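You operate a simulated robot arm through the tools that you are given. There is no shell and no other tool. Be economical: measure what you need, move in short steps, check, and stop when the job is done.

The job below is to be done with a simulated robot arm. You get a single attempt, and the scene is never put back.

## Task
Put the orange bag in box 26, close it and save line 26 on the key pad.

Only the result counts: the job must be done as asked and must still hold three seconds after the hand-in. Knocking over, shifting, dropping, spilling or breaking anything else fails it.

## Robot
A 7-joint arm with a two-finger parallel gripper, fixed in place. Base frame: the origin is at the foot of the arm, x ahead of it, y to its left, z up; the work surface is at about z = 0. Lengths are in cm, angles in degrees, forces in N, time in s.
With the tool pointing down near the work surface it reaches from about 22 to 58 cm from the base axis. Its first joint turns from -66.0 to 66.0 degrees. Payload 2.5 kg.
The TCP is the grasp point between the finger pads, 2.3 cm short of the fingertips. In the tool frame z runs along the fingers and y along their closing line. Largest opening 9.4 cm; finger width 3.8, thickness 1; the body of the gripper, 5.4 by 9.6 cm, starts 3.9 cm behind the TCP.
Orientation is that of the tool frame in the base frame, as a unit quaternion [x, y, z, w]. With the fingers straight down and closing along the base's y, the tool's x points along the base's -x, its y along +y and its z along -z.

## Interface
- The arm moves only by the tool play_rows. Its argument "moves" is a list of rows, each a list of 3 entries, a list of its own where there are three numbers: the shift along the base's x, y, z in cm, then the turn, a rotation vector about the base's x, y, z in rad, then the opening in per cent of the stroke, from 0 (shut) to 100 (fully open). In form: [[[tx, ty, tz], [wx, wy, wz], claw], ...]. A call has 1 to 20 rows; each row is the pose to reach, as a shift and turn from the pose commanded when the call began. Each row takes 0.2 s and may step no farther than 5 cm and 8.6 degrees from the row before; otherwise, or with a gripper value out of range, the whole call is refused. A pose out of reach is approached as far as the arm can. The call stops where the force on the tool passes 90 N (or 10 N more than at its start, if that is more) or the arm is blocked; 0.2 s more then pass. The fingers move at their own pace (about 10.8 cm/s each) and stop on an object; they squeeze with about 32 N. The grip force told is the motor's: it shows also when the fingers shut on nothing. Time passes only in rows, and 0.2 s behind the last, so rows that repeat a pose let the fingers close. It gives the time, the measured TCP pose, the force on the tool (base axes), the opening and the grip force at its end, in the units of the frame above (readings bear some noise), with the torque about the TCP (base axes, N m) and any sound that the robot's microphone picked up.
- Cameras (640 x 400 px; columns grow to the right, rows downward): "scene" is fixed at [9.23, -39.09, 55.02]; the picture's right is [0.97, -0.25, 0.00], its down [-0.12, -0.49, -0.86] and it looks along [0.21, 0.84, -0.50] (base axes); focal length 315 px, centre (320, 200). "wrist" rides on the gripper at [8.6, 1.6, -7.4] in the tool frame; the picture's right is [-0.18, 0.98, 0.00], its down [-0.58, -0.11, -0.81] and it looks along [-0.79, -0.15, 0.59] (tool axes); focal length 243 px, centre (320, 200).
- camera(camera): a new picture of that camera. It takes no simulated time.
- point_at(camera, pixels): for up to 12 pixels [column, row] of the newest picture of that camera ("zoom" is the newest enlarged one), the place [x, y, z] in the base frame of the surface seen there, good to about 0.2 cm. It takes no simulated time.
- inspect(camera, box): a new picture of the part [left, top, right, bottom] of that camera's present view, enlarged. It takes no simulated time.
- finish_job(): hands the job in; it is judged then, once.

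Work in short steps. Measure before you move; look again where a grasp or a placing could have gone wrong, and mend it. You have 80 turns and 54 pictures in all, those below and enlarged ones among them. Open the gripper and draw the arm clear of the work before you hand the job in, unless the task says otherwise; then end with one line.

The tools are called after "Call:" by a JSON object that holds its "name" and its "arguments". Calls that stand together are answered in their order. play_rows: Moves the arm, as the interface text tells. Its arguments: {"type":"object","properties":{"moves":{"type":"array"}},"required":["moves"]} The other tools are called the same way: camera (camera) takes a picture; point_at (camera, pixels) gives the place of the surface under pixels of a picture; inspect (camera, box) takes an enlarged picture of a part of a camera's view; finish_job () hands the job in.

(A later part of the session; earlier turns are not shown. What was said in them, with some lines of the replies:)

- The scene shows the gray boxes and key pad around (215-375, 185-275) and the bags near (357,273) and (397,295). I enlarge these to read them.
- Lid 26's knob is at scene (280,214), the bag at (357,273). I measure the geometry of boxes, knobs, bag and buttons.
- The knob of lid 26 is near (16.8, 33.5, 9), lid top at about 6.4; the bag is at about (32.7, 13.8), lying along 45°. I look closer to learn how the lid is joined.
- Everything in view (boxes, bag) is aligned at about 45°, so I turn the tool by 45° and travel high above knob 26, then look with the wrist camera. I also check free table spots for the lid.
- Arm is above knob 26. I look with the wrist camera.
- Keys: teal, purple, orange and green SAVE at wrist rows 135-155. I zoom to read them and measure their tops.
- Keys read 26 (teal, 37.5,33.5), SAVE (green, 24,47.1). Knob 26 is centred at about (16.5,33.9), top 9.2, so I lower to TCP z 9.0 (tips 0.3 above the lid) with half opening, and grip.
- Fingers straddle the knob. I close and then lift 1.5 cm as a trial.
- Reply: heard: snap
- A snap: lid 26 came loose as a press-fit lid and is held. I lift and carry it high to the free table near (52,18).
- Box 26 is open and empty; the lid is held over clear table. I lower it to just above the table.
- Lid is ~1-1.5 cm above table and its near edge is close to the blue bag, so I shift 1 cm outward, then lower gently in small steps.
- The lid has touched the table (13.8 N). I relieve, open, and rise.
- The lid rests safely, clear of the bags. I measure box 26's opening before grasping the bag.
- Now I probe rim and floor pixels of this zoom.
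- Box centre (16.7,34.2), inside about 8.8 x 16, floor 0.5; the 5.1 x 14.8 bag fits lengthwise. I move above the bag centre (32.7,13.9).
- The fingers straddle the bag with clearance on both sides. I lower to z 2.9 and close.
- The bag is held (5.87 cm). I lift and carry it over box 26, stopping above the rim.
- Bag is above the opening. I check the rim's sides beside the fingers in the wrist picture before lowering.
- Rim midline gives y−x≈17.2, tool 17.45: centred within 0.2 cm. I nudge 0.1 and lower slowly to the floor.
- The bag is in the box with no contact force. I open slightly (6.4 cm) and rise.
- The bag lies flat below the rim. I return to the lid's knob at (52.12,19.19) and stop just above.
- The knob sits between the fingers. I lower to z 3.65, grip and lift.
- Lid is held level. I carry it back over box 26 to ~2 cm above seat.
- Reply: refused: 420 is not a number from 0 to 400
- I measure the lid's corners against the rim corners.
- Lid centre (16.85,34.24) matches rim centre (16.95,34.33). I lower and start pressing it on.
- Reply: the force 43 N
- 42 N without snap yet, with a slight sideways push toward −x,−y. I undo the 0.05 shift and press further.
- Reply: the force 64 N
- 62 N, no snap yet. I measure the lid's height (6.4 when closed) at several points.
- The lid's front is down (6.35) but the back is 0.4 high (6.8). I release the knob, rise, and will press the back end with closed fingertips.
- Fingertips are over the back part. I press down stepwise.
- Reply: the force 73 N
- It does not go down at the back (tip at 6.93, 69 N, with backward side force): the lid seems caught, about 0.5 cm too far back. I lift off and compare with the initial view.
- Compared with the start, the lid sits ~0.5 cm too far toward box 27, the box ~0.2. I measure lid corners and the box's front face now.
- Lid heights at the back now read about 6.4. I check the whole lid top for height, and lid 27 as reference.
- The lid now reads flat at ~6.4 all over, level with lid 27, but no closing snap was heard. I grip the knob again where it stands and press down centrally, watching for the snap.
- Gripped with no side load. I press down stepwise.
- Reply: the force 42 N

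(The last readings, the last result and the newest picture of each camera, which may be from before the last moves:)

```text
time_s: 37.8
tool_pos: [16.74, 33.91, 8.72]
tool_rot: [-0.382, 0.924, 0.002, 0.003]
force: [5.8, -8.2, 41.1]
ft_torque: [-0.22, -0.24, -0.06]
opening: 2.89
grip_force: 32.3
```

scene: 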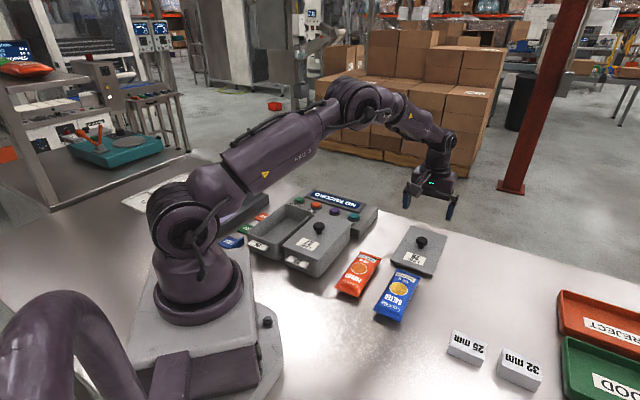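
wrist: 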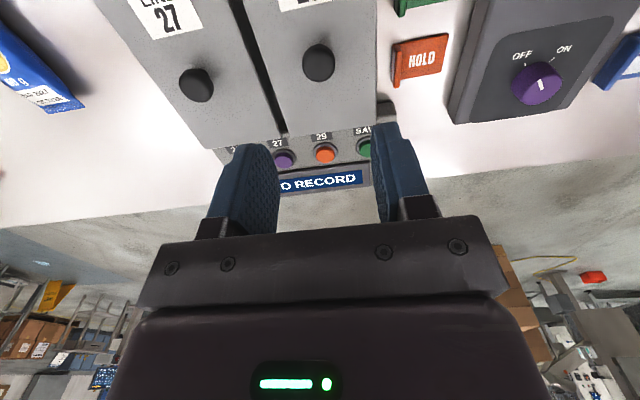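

The tool reached 8.72 (tips about at the lid top). I press harder.

Call:
{"name": "play_rows", "arguments": {"moves": [[[0, 0, -0.1], [0, 0, 0], 0], [[0, 0, -0.2], [0, 0, 0], 0], [[0, 0, -0.3], [0, 0, 0], 0]]}}

Call:
{"name": "inspect", "arguments": {"camera": "scene", "box": [240, 190, 360, 265]}}

Call:
{"name": "point_at", "arguments": {"camera": "zoom", "pixels": [[100, 225], [190, 265], [370, 125], [275, 80], [300, 180], [390, 300], [420, 160], [560, 190], [330, 105], [80, 210]]}}

```text
time_s: 38.6
tool_pos: [16.76, 33.75, 8.82]
tool_rot: [-0.382, 0.924, 0.0, 0.003]
force: [1.7, -22.0, 80.1]
ft_torque: [-0.57, 0.05, -0.11]
opening: 2.87
grip_force: 31.9
```

```text
5.33 times, centred on (300, 228) of scene
```

zoom: 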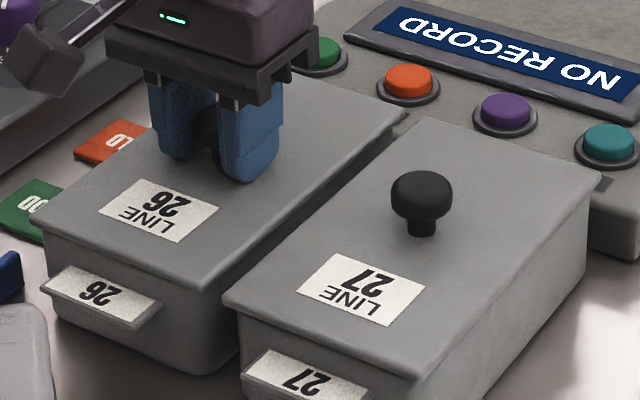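

```text
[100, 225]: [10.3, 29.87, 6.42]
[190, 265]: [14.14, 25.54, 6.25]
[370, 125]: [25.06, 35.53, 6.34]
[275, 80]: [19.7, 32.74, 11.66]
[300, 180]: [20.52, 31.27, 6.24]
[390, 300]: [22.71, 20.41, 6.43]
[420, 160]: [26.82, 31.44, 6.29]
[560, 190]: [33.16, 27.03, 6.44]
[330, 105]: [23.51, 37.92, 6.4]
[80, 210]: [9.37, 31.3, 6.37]
```

Lid 26 is level with lid 27 (6.25-6.4) under 80 N. I test latching by a light upward pull.

Call:
{"name": "play_rows", "arguments": {"moves": [[[0, 0, 0.3], [0, 0, 0], 0], [[0, 0, 0.55], [0, 0, 0], 0], [[0, 0, 0.65], [0, 0, 0], 0], [[0, 0, 0.7], [0, 0, 0], 0]]}}

```text
time_s: 39.6
tool_pos: [16.45, 33.68, 8.98]
tool_rot: [-0.383, 0.924, 0.0, -0.002]
force: [0.5, 0.8, 0.6]
ft_torque: [0.0, 0.0, -0.02]
opening: 2.91
grip_force: 32.3
```

Call:
{"name": "play_rows", "arguments": {"moves": [[[0, 0, 0.07], [0, 0, 0], 0], [[0, 0, 0.12], [0, 0, 0], 0]]}}

```text
time_s: 40.2
tool_pos: [16.64, 33.77, 9.12]
tool_rot: [-0.383, 0.924, 0.0, 0.0]
force: [0.0, 0.1, 0.2]
ft_torque: [0.02, 0.01, -0.01]
opening: 2.91
grip_force: 32.1
```

No pull-off resistance, so the lid is not latched. I raise it 2 cm and compare lid and box alignment carefully.

Call:
{"name": "play_rows", "arguments": {"moves": [[[0, 0, 0.8], [0, 0, 0], 0], [[0, 0, 1.6], [0, 0, 0], 0], [[0, 0, 2.0], [0, 0, 0], 0], [[0, 0, 2.0], [0, 0, 0], 0]]}}

Call:
{"name": "inspect", "arguments": {"camera": "scene", "box": [228, 190, 324, 250]}}

Call:
{"name": "camera", "arguments": {"camera": "wrist"}}

```text
time_s: 41.2
tool_pos: [16.74, 33.8, 11.13]
tool_rot: [-0.382, 0.924, 0.0, 0.0]
force: [0.1, -0.1, -1.0]
ft_torque: [-0.01, -0.02, 0.02]
opening: 2.91
grip_force: 31.7
```

```text
6.67 times, centred on (276, 220) of scene
```

zoom: 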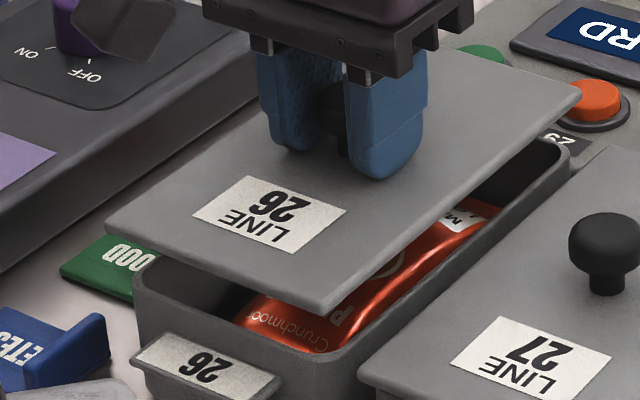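

```text
17 pictures are left
```

wrist: 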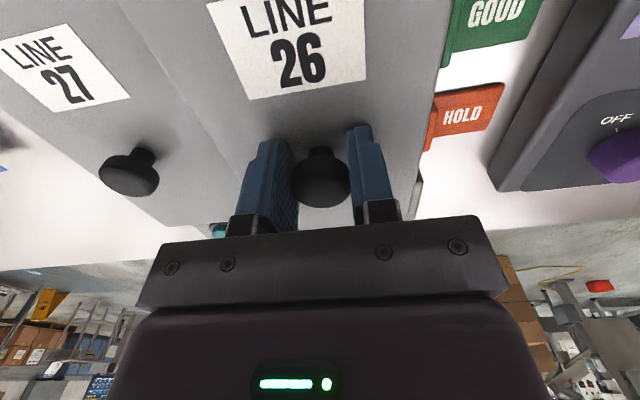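

I probe lid edges and rim edges (front and right sides) to get the offsets.

Call:
{"name": "point_at", "arguments": {"camera": "zoom", "pixels": [[160, 248], [270, 290], [400, 248], [520, 148], [190, 320], [290, 352], [420, 302], [520, 215], [139, 280], [568, 158], [350, 360], [460, 265]]}}

```text
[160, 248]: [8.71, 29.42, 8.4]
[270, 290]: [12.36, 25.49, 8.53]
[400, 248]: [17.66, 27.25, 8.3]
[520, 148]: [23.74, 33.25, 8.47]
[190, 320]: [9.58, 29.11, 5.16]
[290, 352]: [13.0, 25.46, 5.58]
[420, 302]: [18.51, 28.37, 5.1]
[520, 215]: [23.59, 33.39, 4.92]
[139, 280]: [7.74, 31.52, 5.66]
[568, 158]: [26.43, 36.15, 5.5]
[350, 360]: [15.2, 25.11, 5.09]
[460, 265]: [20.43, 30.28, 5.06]
```

Offsets: the lid should go about 0.22 cm toward box 27 and 0.1 cm toward its front. I apply that, lower, and press gently.

Call:
{"name": "play_rows", "arguments": {"moves": [[[0.08, -0.22, 0], [0, 0, 0], 0], [[0.08, -0.22, -1.0], [0, 0, 0], 0], [[0.08, -0.22, -1.7], [0, 0, 0], 0], [[0.08, -0.22, -2.0], [0, 0, 0], 0], [[0.08, -0.22, -2.15], [0, 0, 0], 0], [[0.08, -0.22, -2.25], [0, 0, 0], 0]]}}

```text
time_s: 42.6
tool_pos: [16.75, 33.52, 8.9]
tool_rot: [-0.383, 0.924, 0.0, 0.0]
force: [0.7, -0.9, -0.9]
ft_torque: [0.01, 0.01, -0.01]
opening: 2.91
grip_force: 31.7
```

Not touching yet at 8.9; going lower and pressing.

Call:
{"name": "play_rows", "arguments": {"moves": [[[0, 0, -0.1], [0, 0, 0], 0], [[0, 0, -0.2], [0, 0, 0], 0], [[0, 0, -0.3], [0, 0, 0], 0], [[0, 0, -0.4], [0, 0, 0], 0]]}}

```text
time_s: 43.6
tool_pos: [16.75, 33.72, 8.83]
tool_rot: [-0.382, 0.924, 0.002, 0.001]
force: [-11.9, -8.6, 63.1]
ft_torque: [-0.59, 0.3, -0.27]
opening: 2.9
grip_force: 31.6
heard: snap
```

Snap heard. I press slightly more, then inspect the lid.

Call:
{"name": "play_rows", "arguments": {"moves": [[[0, 0, -0.08], [0, 0, 0], 0], [[0, 0, -0.1], [0, 0, 0], 0]]}}

Call:
{"name": "inspect", "arguments": {"camera": "scene", "box": [240, 190, 360, 265]}}

Call:
{"name": "point_at", "arguments": {"camera": "zoom", "pixels": [[60, 220], [190, 265], [370, 125], [390, 115], [300, 180], [390, 300], [420, 160], [560, 190], [330, 105], [80, 210]]}}

```text
time_s: 44.2
tool_pos: [16.8, 33.82, 8.69]
tool_rot: [-0.383, 0.924, 0.002, 0.003]
force: [-17.5, -10.2, 77.8]
ft_torque: [-0.79, 0.52, -0.11]
opening: 2.9
grip_force: 32.1
```

```text
5.33 times, centred on (300, 228) of scene
```

zoom: 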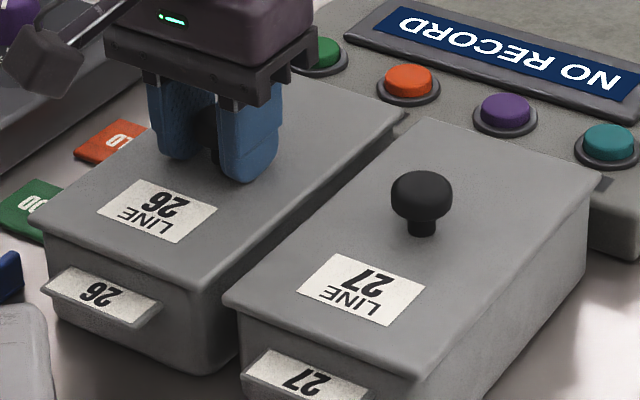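

```text
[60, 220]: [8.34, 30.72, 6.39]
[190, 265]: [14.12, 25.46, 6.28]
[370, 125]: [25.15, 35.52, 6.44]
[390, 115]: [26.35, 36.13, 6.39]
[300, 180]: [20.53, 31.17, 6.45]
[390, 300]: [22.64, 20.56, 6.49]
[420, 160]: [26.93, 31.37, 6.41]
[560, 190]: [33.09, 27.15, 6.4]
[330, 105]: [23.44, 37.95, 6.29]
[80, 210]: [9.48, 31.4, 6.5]
```

Lid is flat at 6.4 and snapped. I relieve, release the knob, rise, close the fingers and go above key 26 at (37.3,33.0) (slightly short of centre to clear the display bezel).

Call:
{"name": "play_rows", "arguments": {"moves": [[[0, 0, 0.35], [0, 0, 0], 0], [[0, 0, 0.6], [0, 0, 0], 50], [[0, 0, 0.6], [0, 0, 0], 60], [[0, 0, 0.6], [0, 0, 0], 60], [[0, 0, 3], [0, 0, 0], 60], [[0, 0, 7], [0, 0, 0], 0], [[4, -0.1, 8.5], [0, 0, 0], 0], [[8, -0.2, 8.5], [0, 0, 0], 0], [[12, -0.3, 8.5], [0, 0, 0], 0], [[16, -0.4, 8.5], [0, 0, 0], 0], [[20.45, -0.55, 8.5], [0, 0, 0], 0], [[20.45, -0.55, 4], [0, 0, 0], 0], [[20.45, -0.55, 1.0], [0, 0, 0], 0]]}}

Call:
{"name": "inspect", "arguments": {"camera": "scene", "box": [240, 180, 384, 270]}}

Call:
{"name": "point_at", "arguments": {"camera": "zoom", "pixels": [[60, 225], [190, 285], [360, 145], [300, 200], [390, 300], [255, 110], [180, 130], [264, 89], [510, 165], [520, 150]]}}

```text
time_s: 47.0
tool_pos: [37.11, 32.98, 9.38]
tool_rot: [-0.383, 0.924, 0.0, 0.0]
force: [-0.6, 0.3, 0.0]
ft_torque: [0.0, 0.01, 0.04]
opening: 0.01
grip_force: 32.0
```

```text
4.44 times, centred on (312, 225) of scene
```

zoom: 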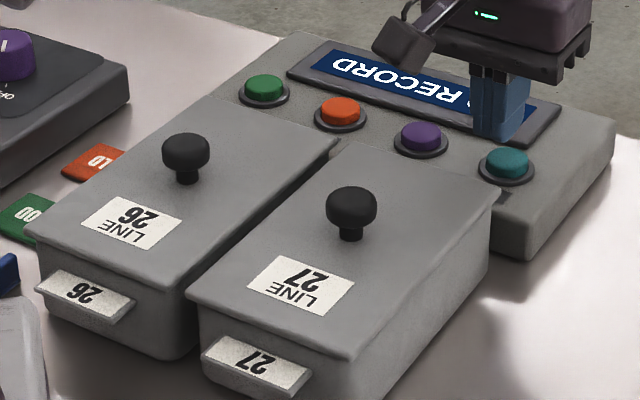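

```text
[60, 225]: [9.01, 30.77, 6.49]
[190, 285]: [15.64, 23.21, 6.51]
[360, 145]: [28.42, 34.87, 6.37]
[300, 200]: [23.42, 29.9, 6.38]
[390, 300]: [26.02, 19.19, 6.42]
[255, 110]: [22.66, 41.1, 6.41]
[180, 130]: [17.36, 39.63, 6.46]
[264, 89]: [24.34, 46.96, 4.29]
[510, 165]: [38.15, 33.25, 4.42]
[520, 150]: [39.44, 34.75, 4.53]
```

Lid stays flush at 6.4. The key is at about (38.0,33.2), so I shift 0.3 in x and press down in small steps.

Call:
{"name": "play_rows", "arguments": {"moves": [[[0.3, -0.1, -1.2], [0, 0, 0], 0], [[0.3, -0.1, -2.2], [0, 0, 0], 0], [[0.3, -0.1, -2.5], [0, 0, 0], 0], [[0.3, -0.1, -2.7], [0, 0, 0], 0]]}}

```text
time_s: 48.0
tool_pos: [37.5, 32.85, 6.75]
tool_rot: [-0.383, 0.924, 0.0, 0.0]
force: [0.0, -0.4, -0.1]
ft_torque: [-0.02, -0.01, 0.0]
opening: 0.01
grip_force: 32.3
```

Call:
{"name": "play_rows", "arguments": {"moves": [[[0, 0, -0.1], [0, 0, 0], 0], [[0, 0, -0.2], [0, 0, 0], 0], [[0, 0, -0.3], [0, 0, 0], 0]]}}

```text
time_s: 48.8
tool_pos: [37.48, 32.87, 6.42]
tool_rot: [-0.382, 0.924, -0.001, 0.0]
force: [-0.2, -1.6, 3.0]
ft_torque: [-0.01, 0.0, 0.0]
opening: 0.0
grip_force: 31.8
heard: click
```

A click was heard. I rise 2.5 cm and look at the display.

Call:
{"name": "play_rows", "arguments": {"moves": [[[0, 0, 1], [0, 0, 0], 0], [[0, 0, 4], [0, 0, 0], 0], [[-3, 3, 7], [0, 0, 0], 0]]}}

Call:
{"name": "inspect", "arguments": {"camera": "scene", "box": [240, 180, 384, 270]}}

```text
refused: row 3 steps farther than a row can; nothing moved
```

```text
4.44 times, centred on (312, 225) of scene
```

zoom: 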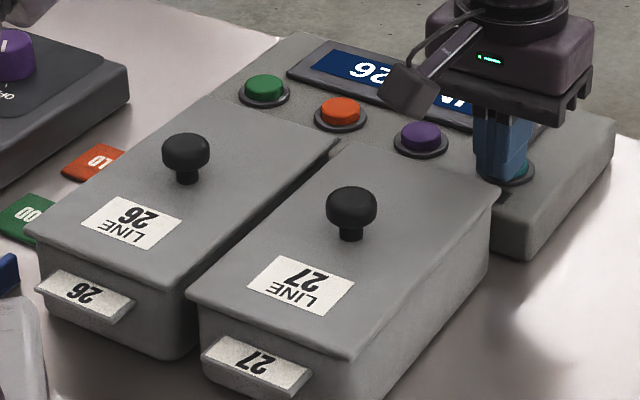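

The display now shows "…26". I rise and travel above SAVE (24.2,47), aiming at (23.9,46.6).

Call:
{"name": "play_rows", "arguments": {"moves": [[[0, 0, 1], [0, 0, 0], 0], [[0, 0, 5], [0, 0, 0], 0], [[-2.7, 2.7, 6], [0, 0, 0], 0], [[-5.5, 5.5, 6], [0, 0, 0], 0], [[-8.3, 8.3, 6], [0, 0, 0], 0], [[-11, 11, 6], [0, 0, 0], 0], [[-13.7, 13.75, 6], [0, 0, 0], 0], [[-13.7, 13.75, 2.5], [0, 0, 0], 0], [[-13.7, 13.75, 1.2], [0, 0, 0], 0]]}}

Call:
{"name": "inspect", "arguments": {"camera": "scene", "box": [240, 170, 384, 260]}}

```text
time_s: 50.8
tool_pos: [23.71, 46.72, 7.68]
tool_rot: [-0.383, 0.924, 0.0, 0.0]
force: [0.6, -0.5, -0.6]
ft_torque: [-0.01, 0.02, 0.0]
opening: 0.0
grip_force: 32.2
```

```text
4.44 times, centred on (312, 215) of scene
```

zoom: 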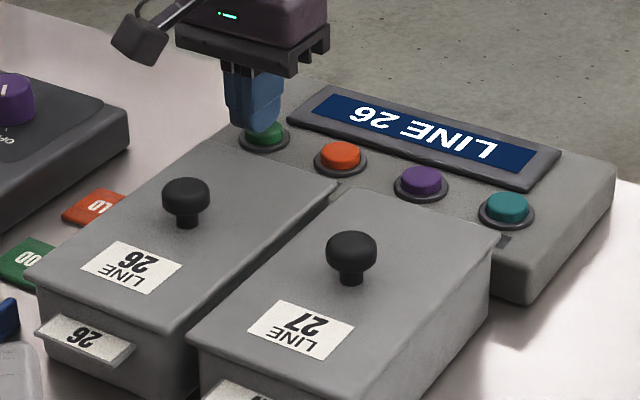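

"LINE 26" is selected and the fingertips are above SAVE. I press it in small steps.

Call:
{"name": "play_rows", "arguments": {"moves": [[[0.1, 0, -0.6], [0, 0, 0], 0], [[0.1, 0, -0.9], [0, 0, 0], 0], [[0.1, 0, -1.1], [0, 0, 0], 0], [[0.1, 0, -1.2], [0, 0, 0], 0]]}}

```text
time_s: 51.8
tool_pos: [23.8, 46.7, 6.42]
tool_rot: [-0.382, 0.924, 0.0, 0.0]
force: [-1.5, 0.0, 3.2]
ft_torque: [0.02, 0.01, 0.03]
opening: 0.01
grip_force: 31.9
heard: click
```

Click heard on SAVE. I rise, open the gripper and draw back clear, then check.

Call:
{"name": "play_rows", "arguments": {"moves": [[[0, 0, 1], [0, 0, 0], 0], [[0, 0, 5], [0, 0, 0], 0], [[0, 0, 9.5], [0, 0, 0], 30], [[0, 0, 14], [0, 0, 0], 60], [[2, -3, 17], [0, 0, 0], 100], [[5, -6, 19], [0, 0, 0], 100], [[8, -9, 20], [0, 0, 0], 100], [[11, -12, 20], [0, 0, 0], 100], [[14, -15, 20], [0, 0, 0], 100], [[17, -18, 20], [0, 0, 0], 100]]}}

Call:
{"name": "inspect", "arguments": {"camera": "scene", "box": [240, 180, 384, 270]}}

Call:
{"name": "camera", "arguments": {"camera": "scene"}}

Call:
{"name": "point_at", "arguments": {"camera": "scene", "pixels": [[254, 231], [279, 241], [310, 212], [290, 204], [270, 215], [300, 220]]}}

```text
time_s: 54.0
tool_pos: [40.71, 28.65, 26.29]
tool_rot: [-0.383, 0.924, 0.0, 0.0]
force: [-0.3, -0.1, 0.0]
ft_torque: [-0.01, 0.03, -0.01]
opening: 9.41
grip_force: 0.1
```

```text
4.44 times, centred on (312, 225) of scene
```

zoom: 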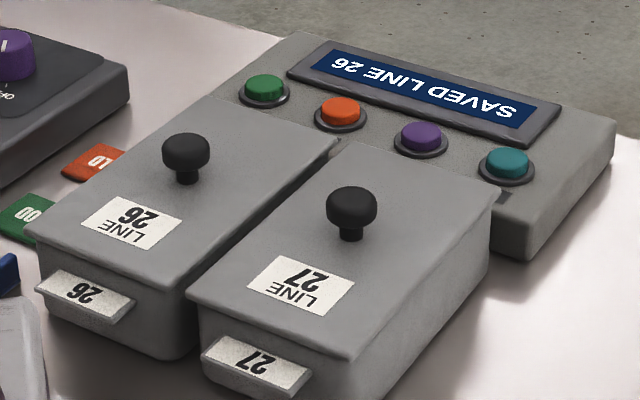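

```text
11 pictures are left
```

scene: 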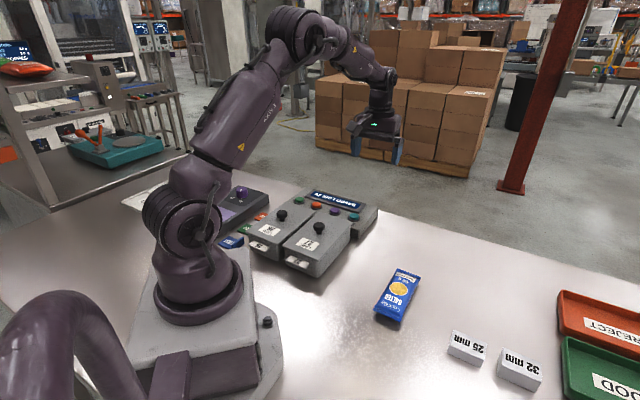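

```text
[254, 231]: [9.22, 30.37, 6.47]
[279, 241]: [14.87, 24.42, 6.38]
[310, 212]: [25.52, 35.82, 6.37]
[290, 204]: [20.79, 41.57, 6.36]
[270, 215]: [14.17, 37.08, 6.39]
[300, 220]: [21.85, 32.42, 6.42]
```

The display reads "SAVED LINE 26", the lid of box 26 is flat at 6.4, and the other items I can see stand as before. I hand in.

Call:
{"name": "finish_job", "arguments": {}}

```text
The job is handed in.
```

The orange bag is in box 26, the lid is snapped shut, and the key pad reads "SAVED LINE 26"; box 26 itself shifted by an estimated 0.2 to 0.4 cm toward box 27 while I pressed the lid on.
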